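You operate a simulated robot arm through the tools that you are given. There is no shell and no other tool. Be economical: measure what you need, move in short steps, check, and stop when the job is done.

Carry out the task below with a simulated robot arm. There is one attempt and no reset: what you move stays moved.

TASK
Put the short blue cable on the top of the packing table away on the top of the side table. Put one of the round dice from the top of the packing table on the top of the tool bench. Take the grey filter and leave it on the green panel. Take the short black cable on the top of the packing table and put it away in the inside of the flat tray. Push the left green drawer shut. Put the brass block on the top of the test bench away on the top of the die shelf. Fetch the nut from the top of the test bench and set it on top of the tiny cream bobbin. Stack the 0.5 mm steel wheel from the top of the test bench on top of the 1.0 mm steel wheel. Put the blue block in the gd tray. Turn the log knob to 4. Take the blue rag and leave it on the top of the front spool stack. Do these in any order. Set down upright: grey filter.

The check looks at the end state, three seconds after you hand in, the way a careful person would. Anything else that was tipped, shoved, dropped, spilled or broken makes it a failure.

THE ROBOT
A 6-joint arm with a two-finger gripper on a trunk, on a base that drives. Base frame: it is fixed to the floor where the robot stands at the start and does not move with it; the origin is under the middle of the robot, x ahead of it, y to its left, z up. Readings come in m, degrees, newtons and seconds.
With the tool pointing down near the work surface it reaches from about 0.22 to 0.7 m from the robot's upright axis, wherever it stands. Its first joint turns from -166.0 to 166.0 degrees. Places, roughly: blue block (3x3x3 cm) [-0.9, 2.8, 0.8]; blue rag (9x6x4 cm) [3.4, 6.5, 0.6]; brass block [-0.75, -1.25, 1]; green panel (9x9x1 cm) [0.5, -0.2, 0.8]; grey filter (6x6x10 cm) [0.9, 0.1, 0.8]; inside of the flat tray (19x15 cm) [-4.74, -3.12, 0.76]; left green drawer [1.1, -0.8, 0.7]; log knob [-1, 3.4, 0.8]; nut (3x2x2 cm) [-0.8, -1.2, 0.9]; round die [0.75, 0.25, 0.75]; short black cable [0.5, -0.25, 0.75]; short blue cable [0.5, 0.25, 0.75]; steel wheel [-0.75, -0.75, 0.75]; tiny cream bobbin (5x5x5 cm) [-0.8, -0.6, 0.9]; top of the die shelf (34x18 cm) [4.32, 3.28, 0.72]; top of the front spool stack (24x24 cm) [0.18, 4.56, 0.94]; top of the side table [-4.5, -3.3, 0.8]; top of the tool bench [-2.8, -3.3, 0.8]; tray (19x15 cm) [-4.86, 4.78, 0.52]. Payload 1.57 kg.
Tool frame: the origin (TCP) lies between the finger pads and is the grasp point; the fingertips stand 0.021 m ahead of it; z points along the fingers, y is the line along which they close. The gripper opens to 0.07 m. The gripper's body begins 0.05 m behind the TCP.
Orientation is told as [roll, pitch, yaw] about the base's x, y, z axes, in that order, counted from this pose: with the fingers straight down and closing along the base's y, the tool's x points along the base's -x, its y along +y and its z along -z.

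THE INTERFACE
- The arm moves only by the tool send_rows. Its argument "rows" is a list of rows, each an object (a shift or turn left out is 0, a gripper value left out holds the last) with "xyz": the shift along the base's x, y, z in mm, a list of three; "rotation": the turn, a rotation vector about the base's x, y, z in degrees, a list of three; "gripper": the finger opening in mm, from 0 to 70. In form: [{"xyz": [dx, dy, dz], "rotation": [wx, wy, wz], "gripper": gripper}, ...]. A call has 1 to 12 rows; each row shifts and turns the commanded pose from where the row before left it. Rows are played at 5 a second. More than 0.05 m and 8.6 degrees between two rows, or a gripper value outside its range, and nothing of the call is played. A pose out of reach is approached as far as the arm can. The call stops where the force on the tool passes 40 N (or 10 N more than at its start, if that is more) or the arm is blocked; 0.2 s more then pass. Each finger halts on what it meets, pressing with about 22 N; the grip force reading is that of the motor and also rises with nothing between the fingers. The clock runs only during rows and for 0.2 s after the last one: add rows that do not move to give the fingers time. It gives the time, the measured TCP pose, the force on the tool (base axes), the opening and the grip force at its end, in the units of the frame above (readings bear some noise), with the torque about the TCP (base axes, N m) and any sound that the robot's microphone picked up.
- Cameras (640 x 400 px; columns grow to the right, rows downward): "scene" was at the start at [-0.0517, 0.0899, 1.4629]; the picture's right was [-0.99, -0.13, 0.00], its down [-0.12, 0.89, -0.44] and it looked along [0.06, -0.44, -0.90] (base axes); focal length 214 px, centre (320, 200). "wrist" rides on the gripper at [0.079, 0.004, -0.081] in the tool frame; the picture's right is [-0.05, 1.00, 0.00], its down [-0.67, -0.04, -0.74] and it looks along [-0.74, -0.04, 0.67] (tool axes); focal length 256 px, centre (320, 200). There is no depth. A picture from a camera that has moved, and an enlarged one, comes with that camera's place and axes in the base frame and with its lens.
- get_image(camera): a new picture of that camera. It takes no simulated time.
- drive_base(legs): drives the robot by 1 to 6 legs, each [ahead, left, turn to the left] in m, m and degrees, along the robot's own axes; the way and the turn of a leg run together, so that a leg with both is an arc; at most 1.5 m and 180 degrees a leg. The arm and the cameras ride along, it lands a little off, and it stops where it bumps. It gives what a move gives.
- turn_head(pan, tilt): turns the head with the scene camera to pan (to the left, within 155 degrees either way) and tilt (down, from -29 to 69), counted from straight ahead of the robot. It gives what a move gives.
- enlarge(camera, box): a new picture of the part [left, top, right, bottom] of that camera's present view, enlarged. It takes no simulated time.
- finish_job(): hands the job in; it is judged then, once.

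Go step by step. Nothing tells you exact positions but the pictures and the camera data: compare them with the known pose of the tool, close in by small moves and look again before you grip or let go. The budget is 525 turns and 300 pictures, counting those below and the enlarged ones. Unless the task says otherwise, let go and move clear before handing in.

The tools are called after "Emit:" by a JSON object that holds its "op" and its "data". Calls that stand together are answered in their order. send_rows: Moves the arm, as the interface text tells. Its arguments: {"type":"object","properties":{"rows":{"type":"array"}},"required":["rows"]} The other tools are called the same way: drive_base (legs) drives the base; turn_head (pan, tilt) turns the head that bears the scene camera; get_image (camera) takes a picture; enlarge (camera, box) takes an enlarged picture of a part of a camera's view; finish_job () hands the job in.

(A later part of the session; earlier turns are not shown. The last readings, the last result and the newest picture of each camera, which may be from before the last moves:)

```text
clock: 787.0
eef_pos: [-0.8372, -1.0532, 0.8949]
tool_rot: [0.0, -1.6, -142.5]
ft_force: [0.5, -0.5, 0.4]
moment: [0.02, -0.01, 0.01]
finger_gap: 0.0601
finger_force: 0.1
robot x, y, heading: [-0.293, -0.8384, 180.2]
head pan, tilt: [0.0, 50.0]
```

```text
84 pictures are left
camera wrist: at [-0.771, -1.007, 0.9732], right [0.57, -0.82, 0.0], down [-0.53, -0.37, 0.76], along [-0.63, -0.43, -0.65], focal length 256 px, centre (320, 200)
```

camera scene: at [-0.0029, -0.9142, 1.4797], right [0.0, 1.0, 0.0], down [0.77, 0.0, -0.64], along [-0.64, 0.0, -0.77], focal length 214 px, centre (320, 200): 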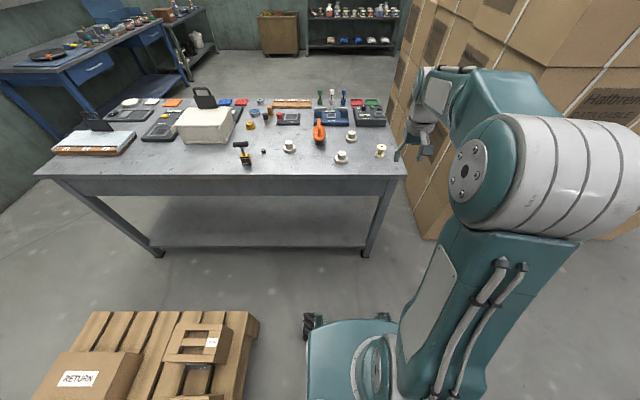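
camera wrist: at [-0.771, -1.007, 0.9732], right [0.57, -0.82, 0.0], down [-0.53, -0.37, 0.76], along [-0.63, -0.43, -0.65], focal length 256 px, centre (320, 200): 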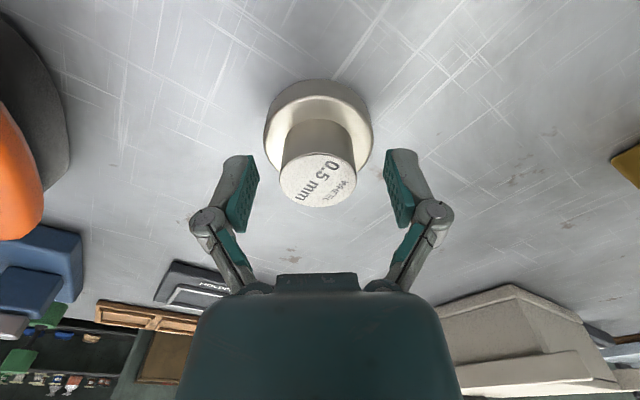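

Emit:
{"op": "send_rows", "data": {"rows": [{"gripper": 48}, {"gripper": 38}, {"gripper": 25}, {}, {}]}}

Emit:
{"op": "send_rows", "data": {"rows": [{"xyz": [0, 0, 6]}, {"xyz": [0, 0, 15]}, {"xyz": [0, 0, 30]}, {"xyz": [0, 0, 40]}, {"xyz": [0, 0, 25]}]}}

Emit:
{"op": "get_image", "data": {"camera": "wrist"}}

```text
clock: 788.2
eef_pos: [-0.8372, -1.0538, 0.8962]
tool_rot: [0.0, -1.6, -142.3]
ft_force: [0.3, 0.0, 1.6]
moment: [0.05, 0.03, 0.03]
finger_gap: 0.0351
finger_force: 21.9
robot x, y, heading: [-0.2957, -0.8366, 179.7]
head pan, tilt: [0.0, 50.0]
```

```text
clock: 789.4
eef_pos: [-0.8379, -1.0541, 1.0117]
tool_rot: [0.0, -1.7, -142.4]
ft_force: [-0.5, -0.1, -1.9]
moment: [0.01, 0.01, 0.01]
finger_gap: 0.0353
finger_force: 22.2
robot x, y, heading: [-0.2959, -0.8383, 179.7]
head pan, tilt: [0.0, 50.0]
```

```text
83 pictures are left
camera wrist: at [-0.7715, -1.0069, 1.0902], right [0.57, -0.82, 0.0], down [-0.53, -0.37, 0.76], along [-0.63, -0.43, -0.65], focal length 256 px, centre (320, 200)
```

wrist: 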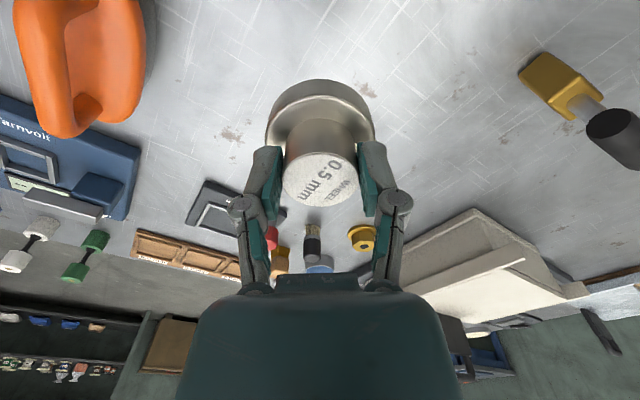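

Held. Raise and carry to above the 1.0 mm wheel at ≈(-0.911,-0.760).

Emit:
{"op": "send_rows", "data": {"rows": [{"xyz": [0, 0, 45]}, {"xyz": [0, 0, 35]}, {"xyz": [-10, 45, 0]}, {"xyz": [-12, 45, 0]}, {"xyz": [-12, 45, 0]}, {"xyz": [-12, 45, 0]}, {"xyz": [-12, 45, 0]}, {"xyz": [-12, 45, 0]}, {"xyz": [-3, 24, 0]}]}}

Emit:
{"op": "get_image", "data": {"camera": "wrist"}}

Emit:
{"op": "enlarge", "data": {"camera": "scene", "box": [310, 90, 460, 200]}}

```text
clock: 791.4
eef_pos: [-0.9133, -0.758, 1.0936]
tool_rot: [0.1, -1.6, -142.3]
ft_force: [-0.3, 0.4, -1.7]
moment: [0.0, -0.02, 0.02]
finger_gap: 0.035
finger_force: 22.0
robot x, y, heading: [-0.294, -0.8371, 179.7]
head pan, tilt: [0.0, 50.0]
```

```text
82 pictures are left
camera wrist: at [-0.8454, -0.7114, 1.17], right [0.57, -0.82, 0.0], down [-0.53, -0.36, 0.76], along [-0.63, -0.44, -0.65], focal length 256 px, centre (320, 200)
```

wrist: 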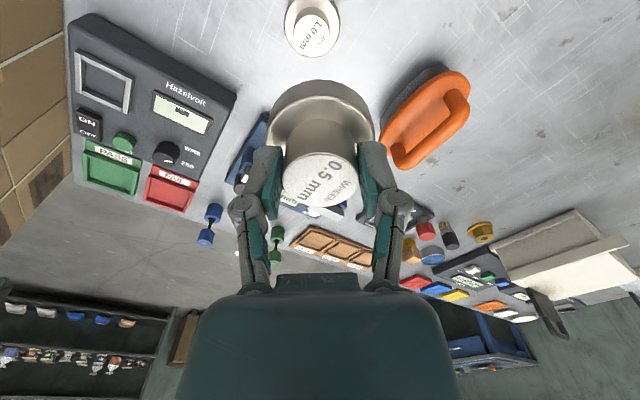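

```text
3.64 times, centred on (385, 145) of scene
camera zoom: at [-0.3149, -0.9926, 1.4797], right [0.0, 1.0, 0.0], down [0.77, 0.0, -0.64], along [-0.64, 0.0, -0.77], focal length 780 px, centre (84, 400)
```

zoom: 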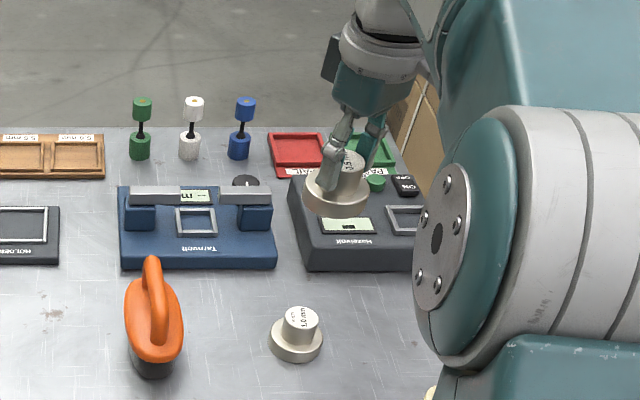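

Emit:
{"op": "send_rows", "data": {"rows": [{"xyz": [0, 0, -40]}, {"xyz": [0, 0, -40]}, {"xyz": [0, 0, -30]}]}}

Emit:
{"op": "get_image", "data": {"camera": "wrist"}}

Emit:
{"op": "enlarge", "data": {"camera": "scene", "box": [330, 120, 430, 200]}}

```text
clock: 792.2
eef_pos: [-0.9127, -0.7601, 0.9811]
tool_rot: [0.0, -1.6, -142.4]
ft_force: [-0.8, 0.1, -2.1]
moment: [-0.04, -0.01, -0.04]
finger_gap: 0.035
finger_force: 21.5
robot x, y, heading: [-0.2937, -0.8376, 179.8]
head pan, tilt: [0.0, 50.0]
```

```text
80 pictures are left
camera wrist: at [-0.8457, -0.7128, 1.0598], right [0.57, -0.82, 0.0], down [-0.53, -0.36, 0.76], along [-0.63, -0.43, -0.65], focal length 256 px, centre (320, 200)
```

wrist: 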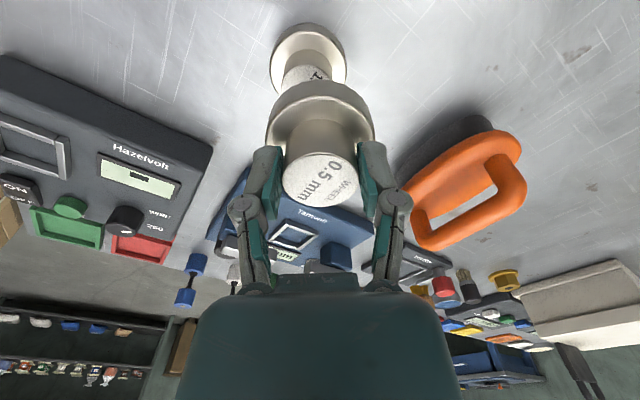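

```text
5.00 times, centred on (380, 160) of scene
camera zoom: at [-0.3149, -0.9935, 1.4796], right [0.0, 1.0, 0.0], down [0.77, 0.0, -0.64], along [-0.64, 0.0, -0.77], focal length 1072 px, centre (20, 400)
```

zoom: 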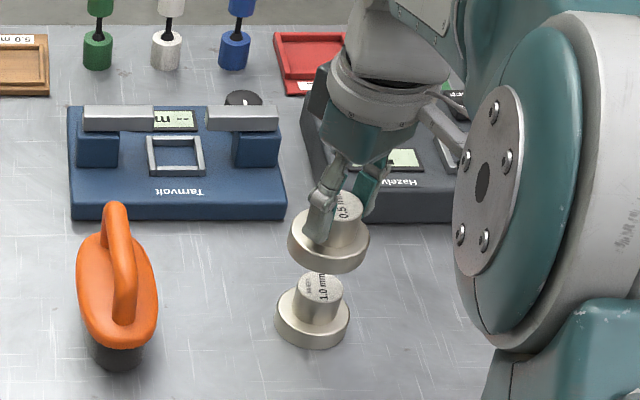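

Emit:
{"op": "send_rows", "data": {"rows": [{"xyz": [-4, 5, 0]}, {"xyz": [0, 0, -15]}, {"xyz": [0, 0, -10]}, {"xyz": [0, 0, -5]}]}}

Emit:
{"op": "get_image", "data": {"camera": "wrist"}}

Emit:
{"op": "enlarge", "data": {"camera": "scene", "box": [330, 120, 430, 200]}}

```text
clock: 793.2
eef_pos: [-0.9154, -0.755, 0.9522]
tool_rot: [0.0, -1.7, -142.3]
ft_force: [0.5, 0.7, -1.7]
moment: [-0.02, 0.0, 0.02]
finger_gap: 0.035
finger_force: 21.9
robot x, y, heading: [-0.2936, -0.8375, 180.0]
head pan, tilt: [0.0, 50.0]
```

```text
78 pictures are left
camera wrist: at [-0.849, -0.7075, 1.0293], right [0.57, -0.82, 0.0], down [-0.53, -0.36, 0.76], along [-0.63, -0.43, -0.65], focal length 256 px, centre (320, 200)
```

wrist: 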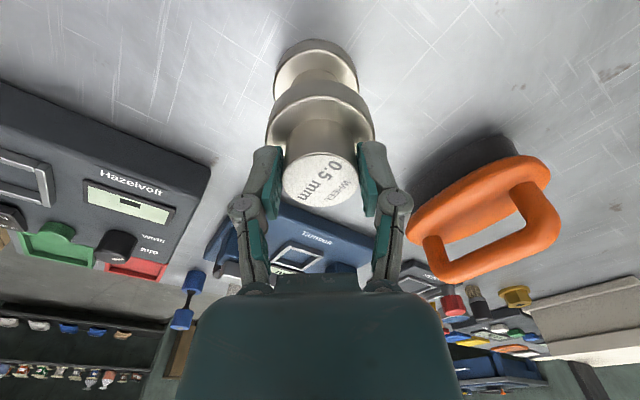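

```text
5.00 times, centred on (380, 160) of scene
camera zoom: at [-0.315, -0.9933, 1.4796], right [0.0, 1.0, 0.0], down [0.77, 0.0, -0.64], along [-0.64, 0.0, -0.77], focal length 1072 px, centre (20, 400)
```

zoom: 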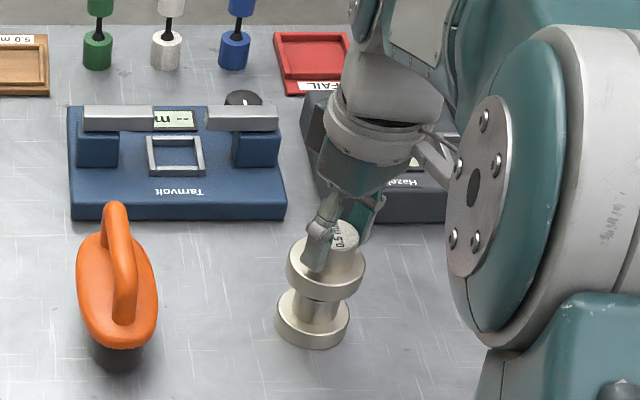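

Emit:
{"op": "send_rows", "data": {"rows": [{"xyz": [-1, 0, -5]}, {"xyz": [0, 0, -3]}, {"xyz": [0, 0, -2]}, {"xyz": [0, 0, -1.5]}, {}]}}

```text
clock: 794.4
eef_pos: [-0.9167, -0.7538, 0.9407]
tool_rot: [0.1, -1.6, -142.3]
ft_force: [-0.1, -0.5, -0.9]
moment: [-0.03, -0.01, 0.01]
finger_gap: 0.0351
finger_force: 22.7
robot x, y, heading: [-0.2965, -0.8391, 180.0]
head pan, tilt: [0.0, 50.0]
```

Emit:
{"op": "send_rows", "data": {"rows": [{"xyz": [0, 0, -1.5]}, {"xyz": [0, 0, -1.5]}, {"xyz": [0, 0, -1.5]}, {}]}}

Emit:
{"op": "enlarge", "data": {"camera": "scene", "box": [350, 150, 420, 200]}}

```text
clock: 795.4
eef_pos: [-0.9161, -0.7538, 0.9371]
tool_rot: [-0.1, -1.8, -142.3]
ft_force: [3.9, -0.6, 19.4]
moment: [-0.09, -0.04, 0.09]
finger_gap: 0.0351
finger_force: 21.9
robot x, y, heading: [-0.2962, -0.8392, 179.7]
head pan, tilt: [0.0, 50.0]
```

```text
8.00 times, centred on (385, 175) of scene
camera zoom: at [-0.313, -0.9938, 1.4797], right [0.0, 1.0, 0.0], down [0.77, 0.0, -0.64], along [-0.64, 0.0, -0.77], focal length 1716 px, centre (-200, 400)
```

zoom: 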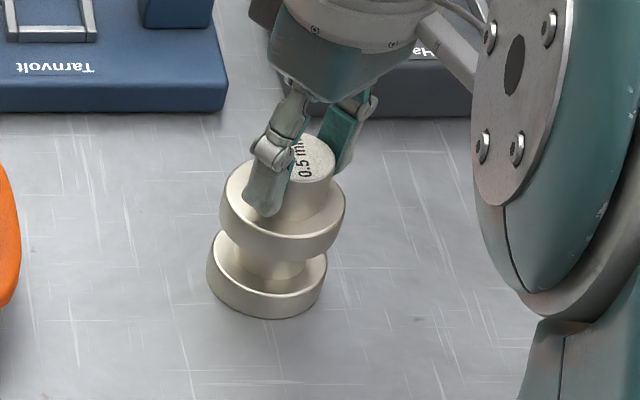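

Well centred; release and lift.

Emit:
{"op": "send_rows", "data": {"rows": [{"gripper": 40}, {"gripper": 48}, {"gripper": 55}, {"xyz": [0, 0, 5]}, {"xyz": [0, 0, 15]}, {"xyz": [0, 0, 35]}, {"xyz": [0, 0, 45]}, {"xyz": [0, 0, 40]}]}}

Emit:
{"op": "enlarge", "data": {"camera": "scene", "box": [330, 120, 430, 200]}}

```text
clock: 797.2
eef_pos: [-0.9159, -0.7541, 1.0754]
tool_rot: [0.1, -1.6, -142.4]
ft_force: [-1.2, 0.3, -0.7]
moment: [-0.01, -0.03, 0.0]
finger_gap: 0.0552
finger_force: 0.1
robot x, y, heading: [-0.2949, -0.8357, 179.5]
head pan, tilt: [0.0, 50.0]
```

```text
5.00 times, centred on (380, 160) of scene
camera zoom: at [-0.3148, -0.9934, 1.4796], right [0.0, 1.0, 0.0], down [0.77, 0.0, -0.64], along [-0.64, 0.0, -0.77], focal length 1072 px, centre (20, 400)
```

zoom: 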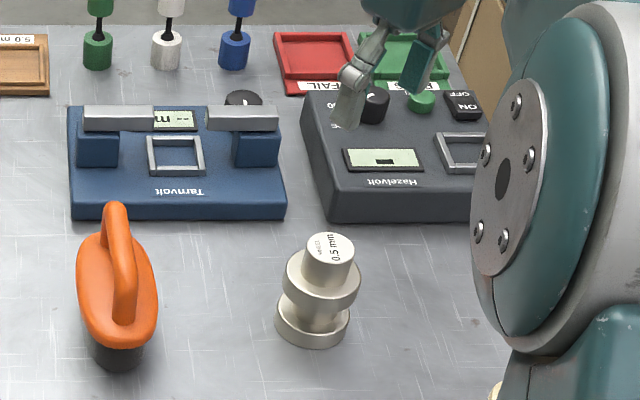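

Wheels stacked. Now the brass block: its T-bar centre is ≈(-0.737,-1.237,0.954) along y. I go above it and turn the gripper to close along x.

Emit:
{"op": "send_rows", "data": {"rows": [{"xyz": [16, -44, 0], "rotation": [0, 0, 7.5]}, {"xyz": [16, -44, 0], "rotation": [0, 0, 7.5]}, {"xyz": [16, -44, 0], "rotation": [0, 0, 7.5]}, {"xyz": [16, -44, 0], "rotation": [0, 0, 7.5]}, {"xyz": [16, -44, 0], "rotation": [0, 0, 7.5]}, {"xyz": [16, -44, 0], "rotation": [0, 0, 7.5]}, {"xyz": [16, -44, 0], "rotation": [0, 0, 7.5]}, {"xyz": [16, -44, 0]}, {"xyz": [16, -44, 0]}, {"xyz": [16, -44, 0]}, {"xyz": [18, -42, -5]}]}}

Emit:
{"op": "get_image", "data": {"camera": "wrist"}}

Emit:
{"op": "enlarge", "data": {"camera": "scene", "box": [180, 130, 330, 240]}}

```text
clock: 799.6
eef_pos: [-0.7396, -1.2381, 1.0679]
tool_rot: [0.1, -1.7, -89.9]
ft_force: [-0.2, -1.2, 0.4]
moment: [0.02, -0.01, 0.02]
finger_gap: 0.0548
finger_force: 0.1
robot x, y, heading: [-0.2941, -0.8389, 180.0]
head pan, tilt: [0.0, 50.0]
```

```text
74 pictures are left
camera wrist: at [-0.7354, -1.1574, 1.1459], right [1.0, -0.05, 0.0], down [-0.04, -0.65, 0.76], along [-0.04, -0.76, -0.65], focal length 256 px, centre (320, 200)
```

wrist: 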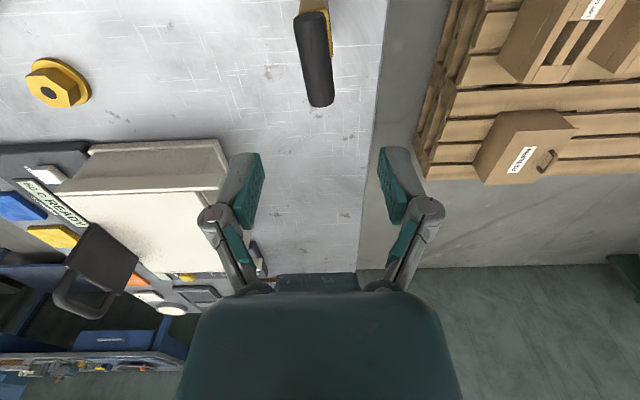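

```text
3.64 times, centred on (255, 185) of scene
camera zoom: at [-0.3142, -0.9978, 1.4792], right [0.0, 1.0, 0.0], down [0.77, 0.0, -0.64], along [-0.64, 0.0, -0.77], focal length 780 px, centre (556, 254)
```

zoom: 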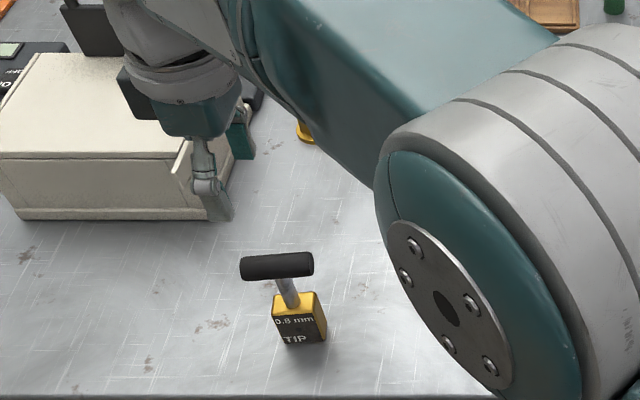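

Emit:
{"op": "send_rows", "data": {"rows": [{"xyz": [0, 3, -35]}, {"xyz": [0, 0, -30]}, {"xyz": [0, 0, -15]}]}}

Emit:
{"op": "get_image", "data": {"camera": "wrist"}}

Emit:
{"op": "enlarge", "data": {"camera": "scene", "box": [180, 130, 330, 240]}}

```text
clock: 800.4
eef_pos: [-0.7385, -1.235, 0.9886]
tool_rot: [0.1, -1.7, -89.8]
ft_force: [0.7, -0.4, -0.8]
moment: [-0.02, 0.01, -0.01]
finger_gap: 0.055
finger_force: 0.1
robot x, y, heading: [-0.2938, -0.8389, 180.1]
head pan, tilt: [0.0, 50.0]
```

```text
72 pictures are left
camera wrist: at [-0.7352, -1.1532, 1.0664], right [1.0, -0.05, 0.0], down [-0.04, -0.64, 0.76], along [-0.04, -0.76, -0.65], focal length 256 px, centre (320, 200)
```

wrist: 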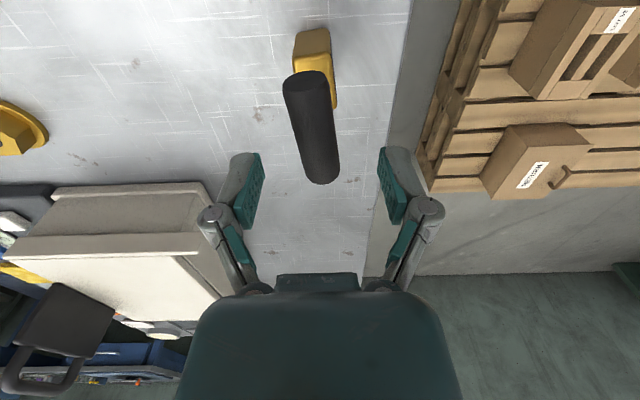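

```text
3.64 times, centred on (255, 185) of scene
camera zoom: at [-0.3142, -0.9964, 1.4793], right [0.0, 1.0, 0.0], down [0.77, 0.0, -0.64], along [-0.64, 0.0, -0.77], focal length 780 px, centre (556, 254)
```

zoom: 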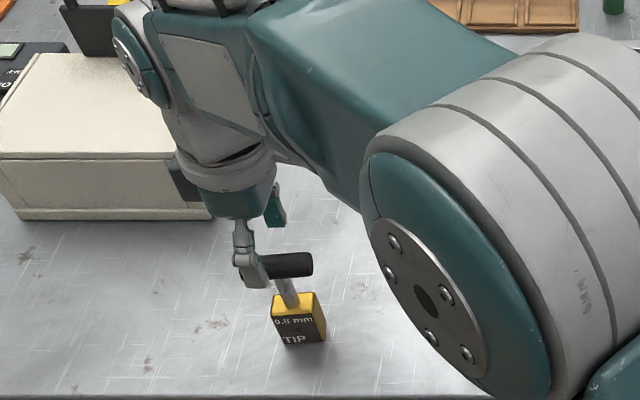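

Emit:
{"op": "send_rows", "data": {"rows": [{"xyz": [-3, 9, -12]}, {"xyz": [0, 0, -12]}, {"xyz": [0, 0, -8]}]}}

Emit:
{"op": "get_image", "data": {"camera": "wrist"}}

```text
clock: 801.2
eef_pos: [-0.7411, -1.2256, 0.9576]
tool_rot: [0.2, -1.7, -89.8]
ft_force: [-0.3, 0.8, 0.1]
moment: [0.01, -0.01, 0.02]
finger_gap: 0.0549
finger_force: 0.1
robot x, y, heading: [-0.2925, -0.8379, 179.7]
head pan, tilt: [0.0, 50.0]
```

```text
70 pictures are left
camera wrist: at [-0.7377, -1.1436, 1.0354], right [1.0, -0.05, 0.0], down [-0.03, -0.64, 0.76], along [-0.04, -0.76, -0.65], focal length 256 px, centre (320, 200)
```

wrist: 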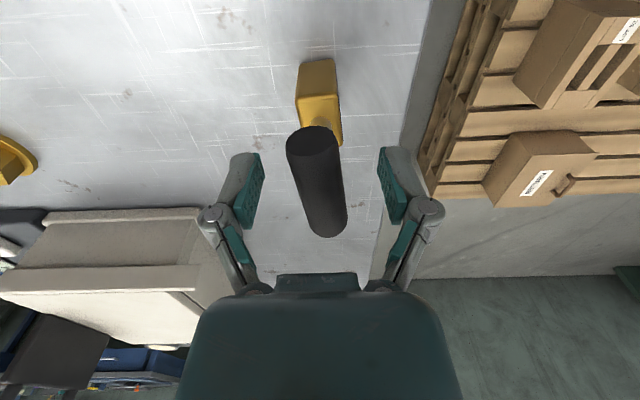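

Emit:
{"op": "send_rows", "data": {"rows": [{"gripper": 42}, {"gripper": 30}, {"gripper": 18}, {"gripper": 8}, {}, {}]}}

Emit:
{"op": "send_rows", "data": {"rows": [{"xyz": [0, 0, 5]}, {"xyz": [0, 0, 15]}, {"xyz": [0, 0, 30]}, {"xyz": [0, 0, 45]}, {"xyz": [0, 0, 40]}]}}

Emit:
{"op": "get_image", "data": {"camera": "wrist"}}

```text
clock: 802.6
eef_pos: [-0.7416, -1.2258, 0.9584]
tool_rot: [0.1, -1.7, -89.9]
ft_force: [-0.1, 0.5, 2.2]
moment: [-0.04, 0.02, 0.0]
finger_gap: 0.0207
finger_force: 22.5
robot x, y, heading: [-0.2967, -0.838, 179.8]
head pan, tilt: [0.0, 50.0]
```

```text
clock: 803.8
eef_pos: [-0.7421, -1.2249, 1.0938]
tool_rot: [0.2, -1.5, -89.9]
ft_force: [0.1, 0.3, -4.8]
moment: [0.07, -0.01, 0.0]
finger_gap: 0.0206
finger_force: 22.0
robot x, y, heading: [-0.296, -0.8367, 180.0]
head pan, tilt: [0.0, 50.0]
```

```text
69 pictures are left
camera wrist: at [-0.7386, -1.1429, 1.1714], right [1.0, -0.05, 0.0], down [-0.04, -0.65, 0.76], along [-0.04, -0.76, -0.65], focal length 256 px, centre (320, 200)
```

wrist: 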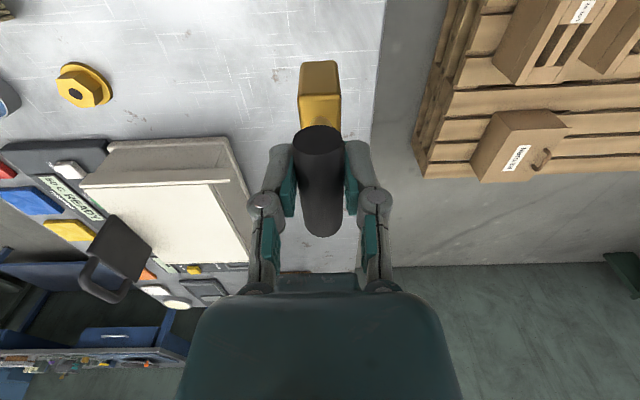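

Held. Centre the arm and back out, then drive toward the die shelf.

Emit:
{"op": "send_rows", "data": {"rows": [{"xyz": [8, 45, 5]}, {"xyz": [8, 45, 5]}, {"xyz": [8, 45, 5]}, {"xyz": [8, 45, 5]}, {"xyz": [8, 45, 0]}, {"xyz": [8, 45, 0]}, {"xyz": [8, 45, 0]}]}}

Emit:
{"op": "drive_base", "data": {"legs": [[-0.3, 0, 0], [0, -1.4, 0], [0, -1.3, 0], [-0.25, 0, 0], [0, 0, 180]]}}

Emit:
{"op": "get_image", "data": {"camera": "wrist"}}

```text
clock: 805.4
eef_pos: [-0.6838, -0.908, 1.1141]
tool_rot: [0.1, -1.7, -89.7]
ft_force: [0.4, 0.8, -4.6]
moment: [0.05, -0.03, 0.0]
finger_gap: 0.0206
finger_force: 21.3
robot x, y, heading: [-0.2936, -0.8389, 180.0]
head pan, tilt: [0.0, 50.0]
```

```text
clock: 828.9
eef_pos: [0.6696, 1.9296, 1.1132]
tool_rot: [0.1, -1.8, 90.1]
ft_force: [0.7, -1.0, -4.4]
moment: [-0.02, 0.0, -0.01]
finger_gap: 0.0207
finger_force: 21.8
robot x, y, heading: [0.2842, 1.8568, -0.1]
head pan, tilt: [0.0, 50.0]
```

```text
68 pictures are left
camera wrist: at [0.6655, 1.8487, 1.1922], right [-1.0, 0.05, 0.0], down [0.04, 0.64, 0.76], along [0.04, 0.76, -0.65], focal length 256 px, centre (320, 200)
```

wrist: 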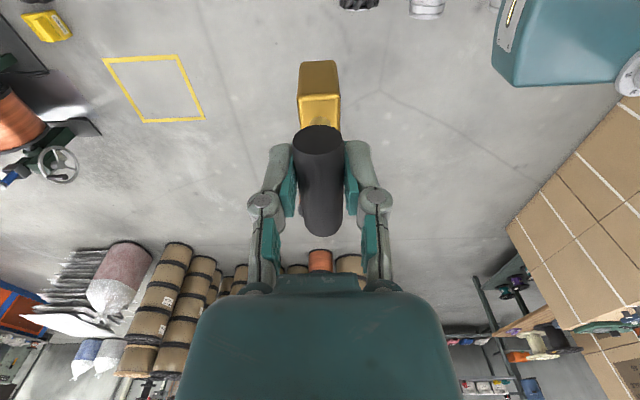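

Emit:
{"op": "drive_base", "data": {"legs": [[0.65, 0.35, 0], [0.45, 0.63, 0], [0.5, 0.42, 0], [1.25, 0, 0]]}}

Emit:
{"op": "turn_head", "data": {"pan": 0, "tilt": 35}}

Emit:
{"op": "get_image", "data": {"camera": "scene"}}

```text
clock: 845.9
eef_pos: [3.5188, 3.3595, 1.1146]
tool_rot: [0.1, -1.7, 91.1]
ft_force: [0.3, 0.1, -5.3]
moment: [-0.07, -0.05, -0.02]
finger_gap: 0.0209
finger_force: 21.3
robot x, y, heading: [3.1323, 3.2831, 0.9]
head pan, tilt: [0.0, 50.0]
```

```text
clock: 846.6
eef_pos: [3.5184, 3.3578, 1.1138]
tool_rot: [0.2, -1.7, 91.2]
ft_force: [0.6, 0.3, -4.9]
moment: [-0.03, 0.01, 0.0]
finger_gap: 0.0209
finger_force: 22.5
robot x, y, heading: [3.1297, 3.2804, 0.8]
head pan, tilt: [0.0, 35.0]
```

```text
67 pictures are left
camera scene: at [3.1582, 3.4343, 1.5012], right [0.01, -1.0, 0.0], down [-0.57, -0.01, -0.82], along [0.82, 0.01, -0.57], focal length 214 px, centre (320, 200)
```

scene: 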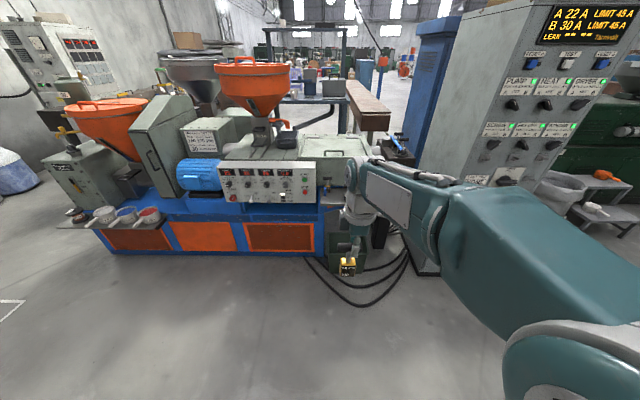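

Emit:
{"op": "send_rows", "data": {"rows": [{"xyz": [-5, 45, 0]}, {"xyz": [-5, 45, 0]}, {"xyz": [-5, 45, 0]}, {"xyz": [-5, 45, 0]}, {"xyz": [-5, 45, 0]}, {"xyz": [-5, 45, 0]}]}}

Emit:
{"op": "drive_base", "data": {"legs": [[0.3, 0, -0.8]]}}

Emit:
{"op": "turn_head", "data": {"pan": -10, "tilt": 40}}

Emit:
{"op": "get_image", "data": {"camera": "scene"}}

```text
clock: 848.0
eef_pos: [3.489, 3.6305, 1.1151]
tool_rot: [0.0, -1.6, 91.2]
ft_force: [-0.6, 0.3, -4.4]
moment: [-0.06, 0.01, 0.03]
finger_gap: 0.021
finger_force: 22.1
robot x, y, heading: [3.1329, 3.2816, 1.0]
head pan, tilt: [0.0, 35.0]
```

```text
clock: 850.1
eef_pos: [3.7914, 3.6251, 1.1147]
tool_rot: [0.1, -1.6, 90.4]
ft_force: [-1.3, -0.1, -4.5]
moment: [-0.06, -0.03, 0.01]
finger_gap: 0.0207
finger_force: 22.2
robot x, y, heading: [3.4291, 3.2822, 0.2]
head pan, tilt: [0.0, 35.0]
```

```text
clock: 850.8
eef_pos: [3.791, 3.6258, 1.115]
tool_rot: [0.1, -1.8, 90.3]
ft_force: [-0.5, -0.2, -4.4]
moment: [-0.03, 0.0, -0.01]
finger_gap: 0.0208
finger_force: 22.2
robot x, y, heading: [3.4276, 3.2827, -0.1]
head pan, tilt: [-10.0, 40.0]
```

```text
66 pictures are left
camera scene: at [3.4542, 3.4234, 1.4936], right [-0.17, -0.99, 0.0], down [-0.63, 0.11, -0.77], along [0.75, -0.13, -0.64], focal length 214 px, centre (320, 200)
```

scene: 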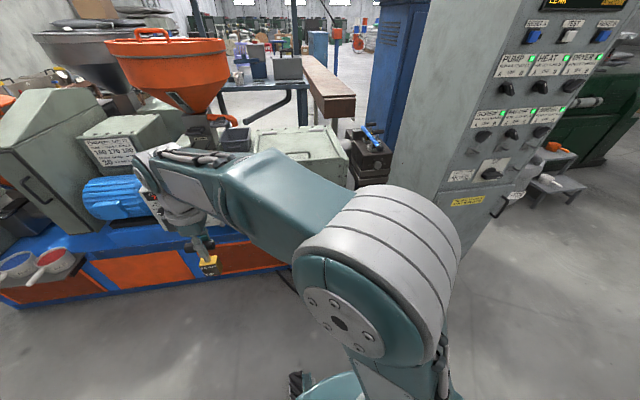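

Emit:
{"op": "send_rows", "data": {"rows": [{"xyz": [5, -45, 0]}, {"xyz": [5, -45, 0]}, {"xyz": [5, -45, 0]}, {"xyz": [5, -45, 0]}, {"xyz": [5, -45, 0]}, {"xyz": [5, -45, 0]}, {"xyz": [0, -45, 0]}, {"xyz": [0, -45, 0]}, {"xyz": [0, -45, 0]}, {"xyz": [0, -45, 0]}, {"xyz": [0, -45, 0]}, {"xyz": [0, -45, 0]}]}}

Emit:
{"op": "turn_head", "data": {"pan": -5, "tilt": 45}}

Emit:
{"op": "get_image", "data": {"camera": "scene"}}

```text
clock: 853.4
eef_pos: [3.821, 3.0824, 1.1135]
tool_rot: [0.1, -1.7, 90.5]
ft_force: [0.0, 0.0, -5.3]
moment: [-0.02, 0.0, 0.02]
finger_gap: 0.0205
finger_force: 22.1
robot x, y, heading: [3.4299, 3.2841, 0.1]
head pan, tilt: [-10.0, 40.0]
```

```text
clock: 854.1
eef_pos: [3.8206, 3.0837, 1.1137]
tool_rot: [0.1, -1.8, 90.4]
ft_force: [0.4, -0.6, -4.4]
moment: [-0.04, 0.01, 0.0]
finger_gap: 0.0209
finger_force: 22.1
robot x, y, heading: [3.4297, 3.2833, -0.2]
head pan, tilt: [-5.0, 45.0]
```

```text
65 pictures are left
camera scene: at [3.4515, 3.428, 1.4866], right [-0.09, -1.0, 0.0], down [-0.7, 0.06, -0.71], along [0.7, -0.06, -0.71], focal length 214 px, centre (320, 200)
```

scene: 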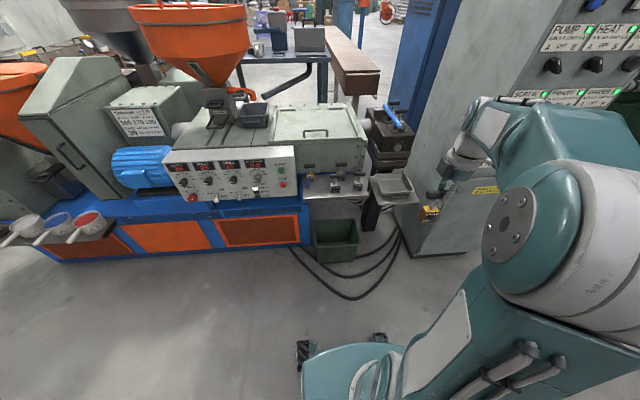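

Emit:
{"op": "enlarge", "data": {"camera": "scene", "box": [280, 140, 440, 240]}}

```text
4.00 times, centred on (360, 190) of scene
camera zoom: at [3.4515, 3.428, 1.4866], right [-0.09, -1.0, 0.0], down [-0.7, 0.06, -0.71], along [0.7, -0.06, -0.71], focal length 858 px, centre (160, 240)
```

zoom: 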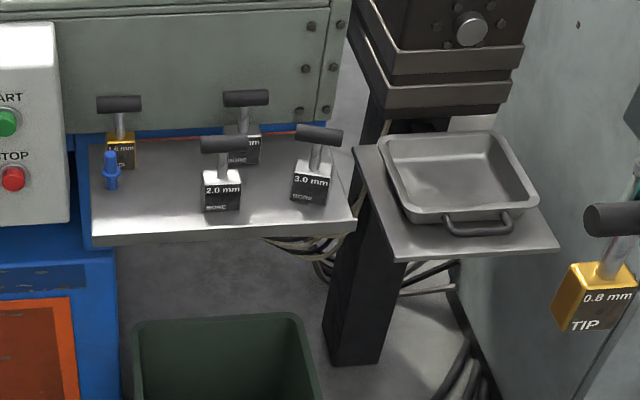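

The die shelf spans x 4.215–4.395, y 3.114–3.445 at z≈0.72; a free spot is at ≈(4.255,3.375). Drive closer and move over it.

Emit:
{"op": "drive_base", "data": {"legs": [[0.2, 0, 0]]}}

Emit:
{"op": "send_rows", "data": {"rows": [{"xyz": [20, 40, -10]}, {"xyz": [20, 40, -10]}, {"xyz": [25, 40, -10]}, {"xyz": [25, 40, -10]}, {"xyz": [28, 40, 0]}, {"xyz": [28, 40, 0]}, {"xyz": [28, 38, 0]}]}}

Emit:
{"op": "turn_head", "data": {"pan": 5, "tilt": 50}}

Emit:
{"op": "get_image", "data": {"camera": "scene"}}

Emit:
{"op": "get_image", "data": {"camera": "wrist"}}

```text
clock: 855.7
eef_pos: [4.0205, 3.0835, 1.1145]
tool_rot: [0.2, -1.9, 90.3]
ft_force: [0.8, -0.5, -3.5]
moment: [-0.03, 0.03, 0.01]
finger_gap: 0.021
finger_force: 22.2
robot x, y, heading: [3.6274, 3.2839, 0.1]
head pan, tilt: [-5.0, 45.0]
```

```text
clock: 857.3
eef_pos: [4.1945, 3.3638, 1.0734]
tool_rot: [0.1, -1.7, 90.3]
ft_force: [-0.4, -0.4, -4.3]
moment: [-0.06, -0.03, 0.01]
finger_gap: 0.0206
finger_force: 21.9
robot x, y, heading: [3.6276, 3.2852, 0.3]
head pan, tilt: [-5.0, 45.0]
```

```text
clock: 858.0
eef_pos: [4.1949, 3.3616, 1.0729]
tool_rot: [0.1, -1.7, 90.3]
ft_force: [0.0, 0.2, -5.1]
moment: [-0.06, -0.01, 0.0]
finger_gap: 0.0209
finger_force: 22.1
robot x, y, heading: [3.629, 3.2798, 0.1]
head pan, tilt: [5.0, 50.0]
```

```text
63 pictures are left
camera scene: at [3.6478, 3.4433, 1.4795], right [0.09, -1.0, 0.0], down [-0.76, -0.07, -0.64], along [0.64, 0.06, -0.77], focal length 214 px, centre (320, 200)
```

scene: 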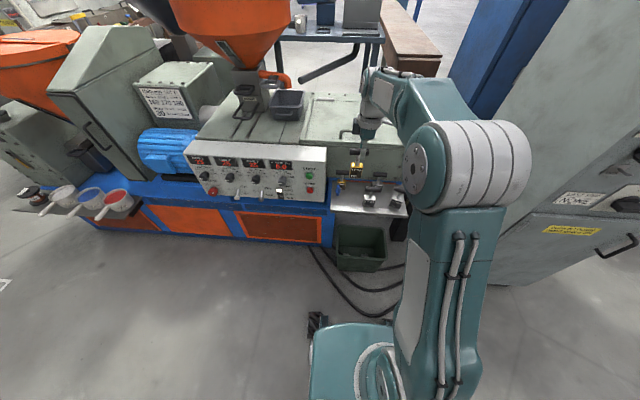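

```text
62 pictures are left
camera wrist: at [4.1895, 3.28, 1.1512], right [-1.0, 0.05, 0.0], down [0.03, 0.64, 0.76], along [0.03, 0.76, -0.64], focal length 256 px, centre (320, 200)
```

wrist: 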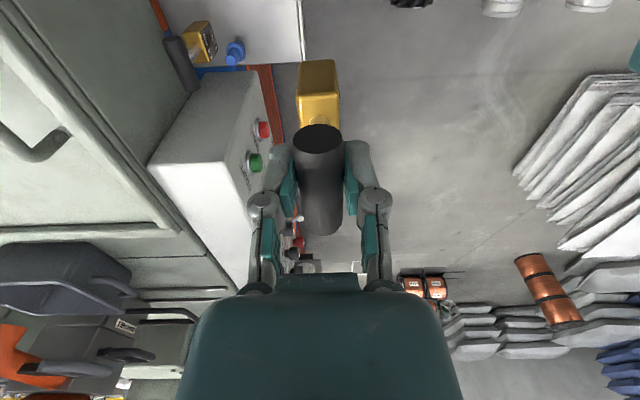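

Emit:
{"op": "send_rows", "data": {"rows": [{"xyz": [30, 0, 0]}, {"xyz": [30, 0, -20]}, {"xyz": [0, 0, -40]}, {"xyz": [0, 0, -40]}, {"xyz": [0, 0, -40]}, {"xyz": [0, 0, -40]}]}}

Emit:
{"op": "enlarge", "data": {"camera": "scene", "box": [310, 130, 420, 220]}}

Emit:
{"op": "get_image", "data": {"camera": "wrist"}}

```text
clock: 859.4
eef_pos: [4.2539, 3.3617, 0.8934]
tool_rot: [0.1, -1.7, 90.3]
ft_force: [0.3, 0.2, -4.0]
moment: [-0.03, 0.03, -0.02]
finger_gap: 0.021
finger_force: 21.9
robot x, y, heading: [3.6286, 3.2836, 0.1]
head pan, tilt: [5.0, 50.0]
```

```text
4.44 times, centred on (365, 175) of scene
camera zoom: at [3.6482, 3.4436, 1.4795], right [0.09, -1.0, 0.0], down [-0.76, -0.07, -0.64], along [0.64, 0.06, -0.77], focal length 953 px, centre (120, 311)
```

zoom: 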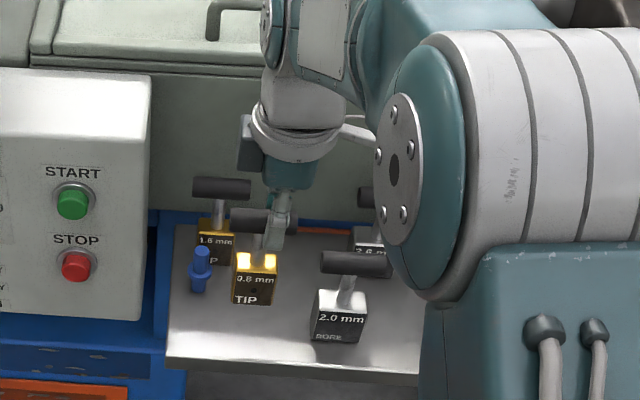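

```text
60 pictures are left
camera wrist: at [4.2497, 3.2805, 0.9712], right [-1.0, 0.05, 0.0], down [0.03, 0.64, 0.76], along [0.03, 0.76, -0.64], focal length 256 px, centre (320, 200)
```

wrist: 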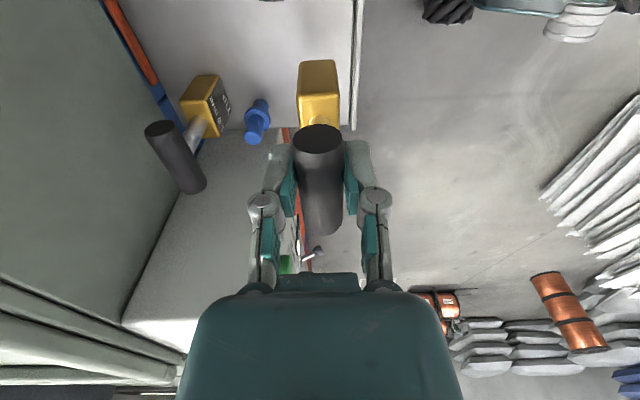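

Emit:
{"op": "send_rows", "data": {"rows": [{"xyz": [7, 0, -25]}, {"xyz": [0, 0, -20]}, {"xyz": [0, 0, -6]}, {"xyz": [0, 0, -4]}, {"xyz": [0, 0, -3]}, {"xyz": [0, 0, -3]}]}}

Emit:
{"op": "enlarge", "data": {"camera": "scene", "box": [310, 130, 420, 220]}}

```text
clock: 860.8
eef_pos: [4.2606, 3.3619, 0.8313]
tool_rot: [0.1, -1.6, 90.3]
ft_force: [-0.3, 0.3, -4.5]
moment: [-0.05, 0.0, 0.01]
finger_gap: 0.0207
finger_force: 21.7
robot x, y, heading: [3.6271, 3.28, 0.0]
head pan, tilt: [5.0, 50.0]
```

```text
4.44 times, centred on (365, 175) of scene
camera zoom: at [3.6483, 3.4435, 1.4795], right [0.09, -1.0, 0.0], down [-0.76, -0.07, -0.64], along [0.64, 0.06, -0.77], focal length 953 px, centre (120, 311)
```

zoom: 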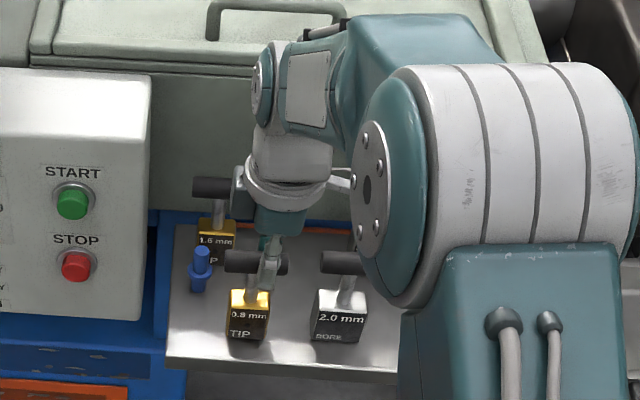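

Emit:
{"op": "send_rows", "data": {"rows": [{"xyz": [0, 0, -2]}, {"xyz": [0, 0, -2]}, {"xyz": [0, 0, -2]}, {"xyz": [0, 0, -2]}]}}

```text
clock: 861.8
eef_pos: [4.262, 3.3605, 0.8273]
tool_rot: [-0.1, -1.8, 90.3]
ft_force: [-0.7, 0.7, 20.1]
moment: [0.17, 0.01, 0.0]
finger_gap: 0.0213
finger_force: 22.1
robot x, y, heading: [3.6277, 3.284, -0.1]
head pan, tilt: [5.0, 50.0]
```

Contact. Open slightly and lift straight up.

Emit:
{"op": "send_rows", "data": {"rows": [{"xyz": [0, 0, 1], "gripper": 26}, {"gripper": 34}, {"gripper": 40}, {}, {"xyz": [0, 0, 5]}, {"xyz": [0, 0, 20]}, {"xyz": [0, 0, 40]}, {"xyz": [0, 0, 45]}, {"xyz": [-15, 0, 40]}, {"xyz": [-30, 0, 30]}]}}

Emit:
{"op": "enlarge", "data": {"camera": "scene", "box": [310, 130, 420, 220]}}

```text
clock: 864.0
eef_pos: [4.2154, 3.3612, 1.0057]
tool_rot: [0.2, -1.7, 90.4]
ft_force: [0.8, -0.7, -0.4]
moment: [0.01, -0.02, 0.01]
finger_gap: 0.0399
finger_force: 0.1
robot x, y, heading: [3.6317, 3.2802, -0.1]
head pan, tilt: [5.0, 50.0]
```

```text
4.44 times, centred on (365, 175) of scene
camera zoom: at [3.6476, 3.4433, 1.4795], right [0.09, -1.0, 0.0], down [-0.76, -0.07, -0.64], along [0.64, 0.06, -0.77], focal length 953 px, centre (120, 311)
```

zoom: 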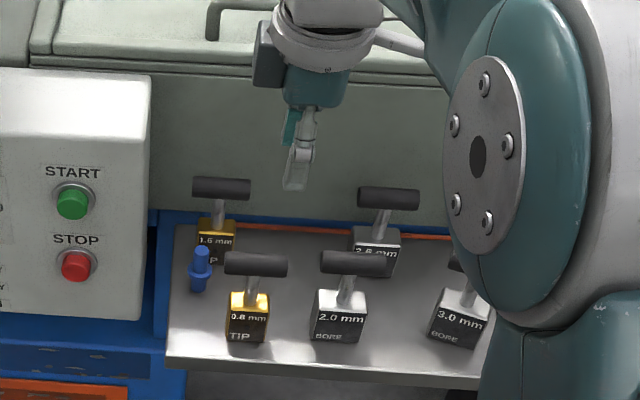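

The brass block stands on the die shelf. Now back toward the packing table's rear side for the filter and drawer.

Emit:
{"op": "drive_base", "data": {"legs": [[-1.4, 0, 0], [-0.85, -0.45, 0], [-0.4, -0.65, 0], [0, -0.35, 0]]}}

Emit:
{"op": "turn_head", "data": {"pan": -90, "tilt": 30}}

Emit:
{"op": "get_image", "data": {"camera": "scene"}}

```text
clock: 881.2
eef_pos: [1.5625, 1.9006, 1.005]
tool_rot: [0.1, -1.6, 90.3]
ft_force: [0.1, 1.1, -0.3]
moment: [-0.02, 0.0, 0.0]
finger_gap: 0.0402
finger_force: 0.2
robot x, y, heading: [0.9802, 1.8214, -0.1]
head pan, tilt: [5.0, 50.0]
```

```text
clock: 882.9
eef_pos: [1.5627, 1.8999, 1.007]
tool_rot: [0.1, -1.7, 90.3]
ft_force: [0.1, -0.4, -0.1]
moment: [-0.02, -0.01, -0.02]
finger_gap: 0.0398
finger_force: 0.2
robot x, y, heading: [0.9815, 1.8229, 0.1]
head pan, tilt: [-90.0, 30.0]
```

```text
57 pictures are left
camera scene: at [0.9186, 1.8842, 1.5092], right [-1.0, 0.0, 0.0], down [0.0, 0.5, -0.87], along [0.0, -0.87, -0.5], focal length 214 px, centre (320, 200)
```

scene: 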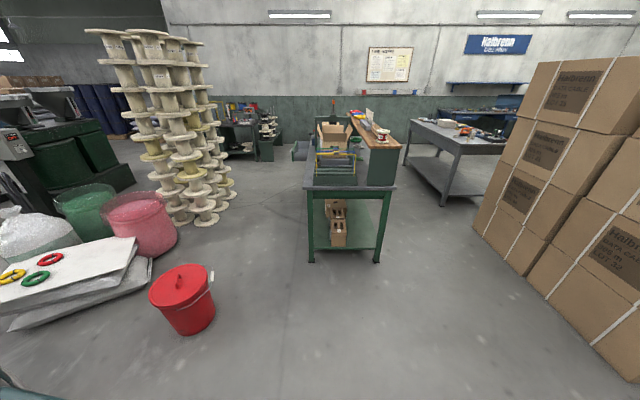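

Emit:
{"op": "enlarge", "data": {"camera": "scene", "box": [270, 90, 410, 200]}}

```text
3.64 times, centred on (340, 145) of scene
camera zoom: at [0.9186, 1.8842, 1.5092], right [-1.0, 0.0, 0.0], down [0.0, 0.5, -0.87], along [0.0, -0.87, -0.5], focal length 780 px, centre (247, 400)
```

zoom: 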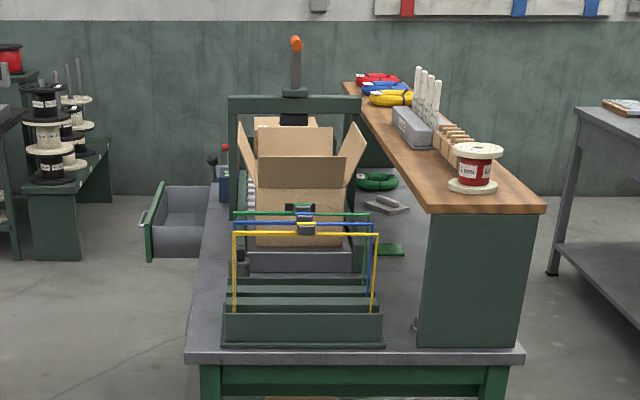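

The deck's east half is accessible from the east aisle; the grey filter stands there at ≈(0.92,0.05) and the open drawer at ≈(1.2,-0.8). I turn west and re-flip the gripper (camera up) for a tilted grasp.

Emit:
{"op": "drive_base", "data": {"legs": [[0, 0, 180]]}}

Emit:
{"op": "send_rows", "data": {"rows": [{"rotation": [0, 0, -8.5]}, {"rotation": [0, 0, -8.5]}, {"rotation": [0, 0, -8.5]}, {"rotation": [0, 0, -8.5]}, {"rotation": [0, 0, -8.5]}, {"rotation": [0, 0, -8.5]}, {"rotation": [0, 0, -8.5]}, {"rotation": [0, 0, -8.5]}, {"rotation": [0, 0, -8.5]}, {"rotation": [0, 0, -8.5]}, {"rotation": [0, 0, -8.5]}, {"rotation": [0, 0, -8.5]}]}}

Emit:
{"op": "send_rows", "data": {"rows": [{"rotation": [0, 0, -8.5]}, {"rotation": [0, 0, -8.5]}, {"rotation": [0, 0, -8.5]}, {"rotation": [0, 0, -8.5]}, {"rotation": [0, 0, -8.5]}, {"rotation": [0, 0, -8.5]}, {"rotation": [0, 0, -8.5]}, {"rotation": [0, 0, -8.5]}, {"rotation": [0, 0, -8.5]}, {"rotation": [0, 0, -8.5]}, {"rotation": [0, 0, -8.5]}, {"rotation": [0, 0, -8.5]}]}}

Emit:
{"op": "send_rows", "data": {"rows": [{"rotation": [0, 0, -8.5]}, {"rotation": [0, 0, -8.5]}, {"rotation": [0, 0, -8.5]}, {"rotation": [0, 0, -8.5]}, {"rotation": [0, 0, -8.5]}, {"rotation": [0, 0, -8.5]}, {"rotation": [0, 0, -8.5]}]}}

```text
clock: 890.6
eef_pos: [0.39, 1.7533, 1.006]
tool_rot: [0.2, -1.7, -90.6]
ft_force: [-0.3, 0.5, -1.1]
moment: [-0.01, 0.0, 0.02]
finger_gap: 0.0398
finger_force: 0.1
robot x, y, heading: [0.9807, 1.8216, 179.0]
head pan, tilt: [-90.0, 30.0]
```

```text
clock: 893.2
eef_pos: [0.3904, 1.7525, 1.0063]
tool_rot: [0.0, -1.7, 167.2]
ft_force: [0.9, 0.8, -0.7]
moment: [0.02, -0.03, -0.02]
finger_gap: 0.0398
finger_force: 0.1
robot x, y, heading: [0.9802, 1.8184, 178.8]
head pan, tilt: [-90.0, 30.0]
```

```text
clock: 895.8
eef_pos: [0.3891, 1.7524, 1.0071]
tool_rot: [0.0, -1.8, 65.2]
ft_force: [-0.4, -0.1, -0.8]
moment: [0.0, 0.0, 0.03]
finger_gap: 0.0401
finger_force: 0.0
robot x, y, heading: [0.9767, 1.8211, 179.0]
head pan, tilt: [-90.0, 30.0]
```

```text
clock: 897.4
eef_pos: [0.39, 1.803, 1.0019]
tool_rot: [-1.8, -1.5, 8.3]
ft_force: [0.3, 0.9, 0.1]
moment: [0.03, -0.02, 0.01]
finger_gap: 0.0398
finger_force: 0.1
out of reach, approached as far as the arm can: row 7
robot x, y, heading: [0.9771, 1.8238, 179.3]
head pan, tilt: [-90.0, 30.0]
```

Emit:
{"op": "send_rows", "data": {"rows": [{"rotation": [0, 8, 0]}, {"rotation": [0, 8, 0]}, {"rotation": [0, 8, 0]}, {"rotation": [0, 8, 0]}, {"rotation": [0, 8, 0]}, {"rotation": [0, 8, 0]}, {"rotation": [0, 8, 0], "gripper": 70}]}}

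Emit:
{"op": "drive_base", "data": {"legs": [[-0.45, 0, 1], [0, 0.8, 0], [0, 0.8, 0]]}}

Emit:
{"op": "turn_head", "data": {"pan": 0, "tilt": 45}}

Emit:
{"op": "get_image", "data": {"camera": "scene"}}

Emit:
{"op": "get_image", "data": {"camera": "wrist"}}

```text
clock: 899.0
eef_pos: [0.39, 1.8016, 1.0029]
tool_rot: [10.1, 53.7, 14.3]
ft_force: [-0.1, -0.5, 1.0]
moment: [0.0, 0.03, -0.02]
finger_gap: 0.0699
finger_force: 0.0
robot x, y, heading: [0.9805, 1.8254, 179.2]
head pan, tilt: [-90.0, 30.0]
```

```text
clock: 901.3
eef_pos: [0.7512, 1.7921, 1.0032]
tool_rot: [9.8, 53.6, 14.8]
ft_force: [0.0, 0.4, 0.4]
moment: [0.01, 0.02, -0.01]
finger_gap: 0.0701
finger_force: 0.0
robot x, y, heading: [1.3373, 1.8166, 180.0]
head pan, tilt: [-90.0, 30.0]
stopped in leg 1: the robot was blocked; the commanded pose is now the measured one
```

```text
clock: 902.9
eef_pos: [0.7508, 1.7932, 1.0034]
tool_rot: [9.9, 53.6, 14.9]
ft_force: [0.4, 0.0, -0.1]
moment: [-0.04, 0.03, 0.01]
finger_gap: 0.0702
finger_force: 0.1
robot x, y, heading: [1.3387, 1.8163, 180.2]
head pan, tilt: [0.0, 45.0]
```

```text
55 pictures are left
camera scene: at [1.3136, 1.6623, 1.4865], right [0.0, 1.0, 0.0], down [0.71, 0.0, -0.71], along [-0.71, 0.0, -0.71], focal length 214 px, centre (320, 200)
```

scene: 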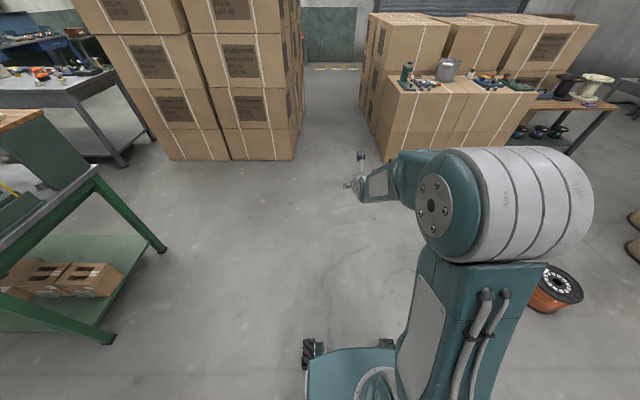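

```text
54 pictures are left
camera wrist: at [0.7699, 1.7877, 1.1141], right [-0.09, 0.99, 0.06], down [0.99, 0.09, -0.1], along [-0.11, 0.05, -0.99], focal length 256 px, centre (320, 200)
```

wrist: 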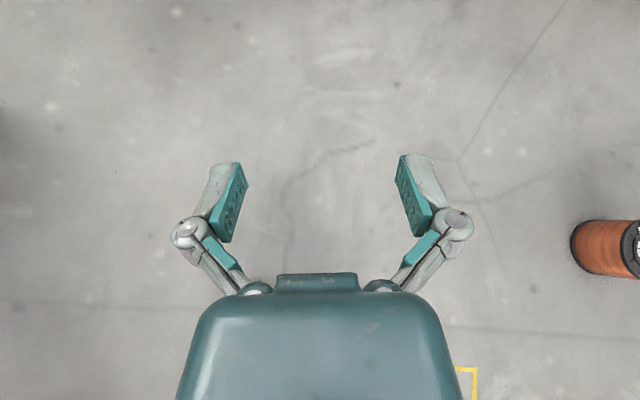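

I bumped something behind me; look back.

Emit:
{"op": "turn_head", "data": {"pan": -150, "tilt": 55}}

Emit:
{"op": "get_image", "data": {"camera": "scene"}}

```text
clock: 905.3
eef_pos: [0.7513, 1.7926, 1.0023]
tool_rot: [9.8, 53.6, 14.9]
ft_force: [-0.7, 0.2, 0.4]
moment: [0.01, 0.03, -0.01]
finger_gap: 0.0701
finger_force: 0.1
robot x, y, heading: [1.3374, 1.8213, 180.1]
head pan, tilt: [-150.0, 55.0]
```

```text
53 pictures are left
camera scene: at [1.4576, 1.6981, 1.4732], right [0.5, -0.87, 0.0], down [-0.71, -0.41, -0.57], along [0.5, 0.29, -0.82], focal length 214 px, centre (320, 200)
```

scene: 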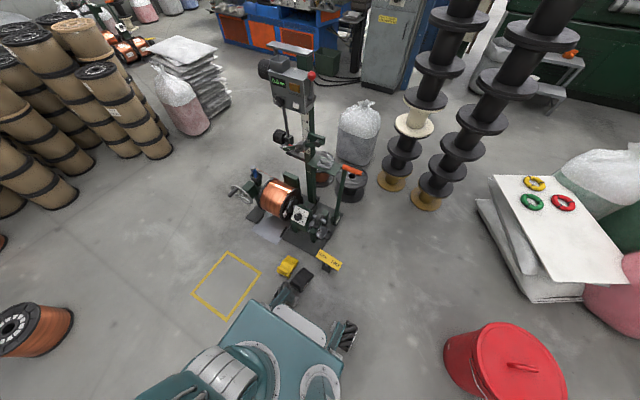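

Emit:
{"op": "enlarge", "data": {"camera": "scene", "box": [230, 230, 370, 330]}}

```text
4.00 times, centred on (300, 280) of scene
camera zoom: at [1.4576, 1.6981, 1.4732], right [0.5, -0.87, 0.0], down [-0.71, -0.41, -0.57], along [0.5, 0.29, -0.82], focal length 858 px, centre (400, -120)
```

zoom: 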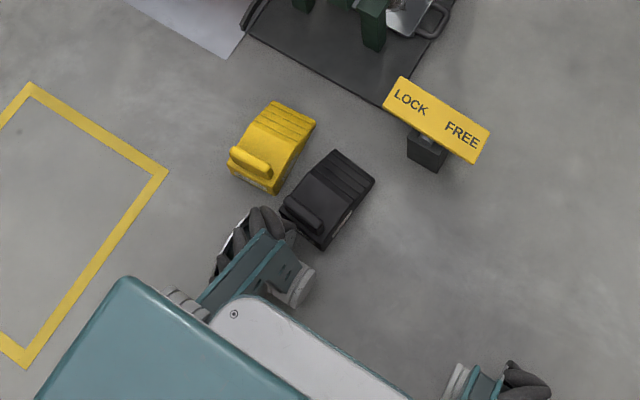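

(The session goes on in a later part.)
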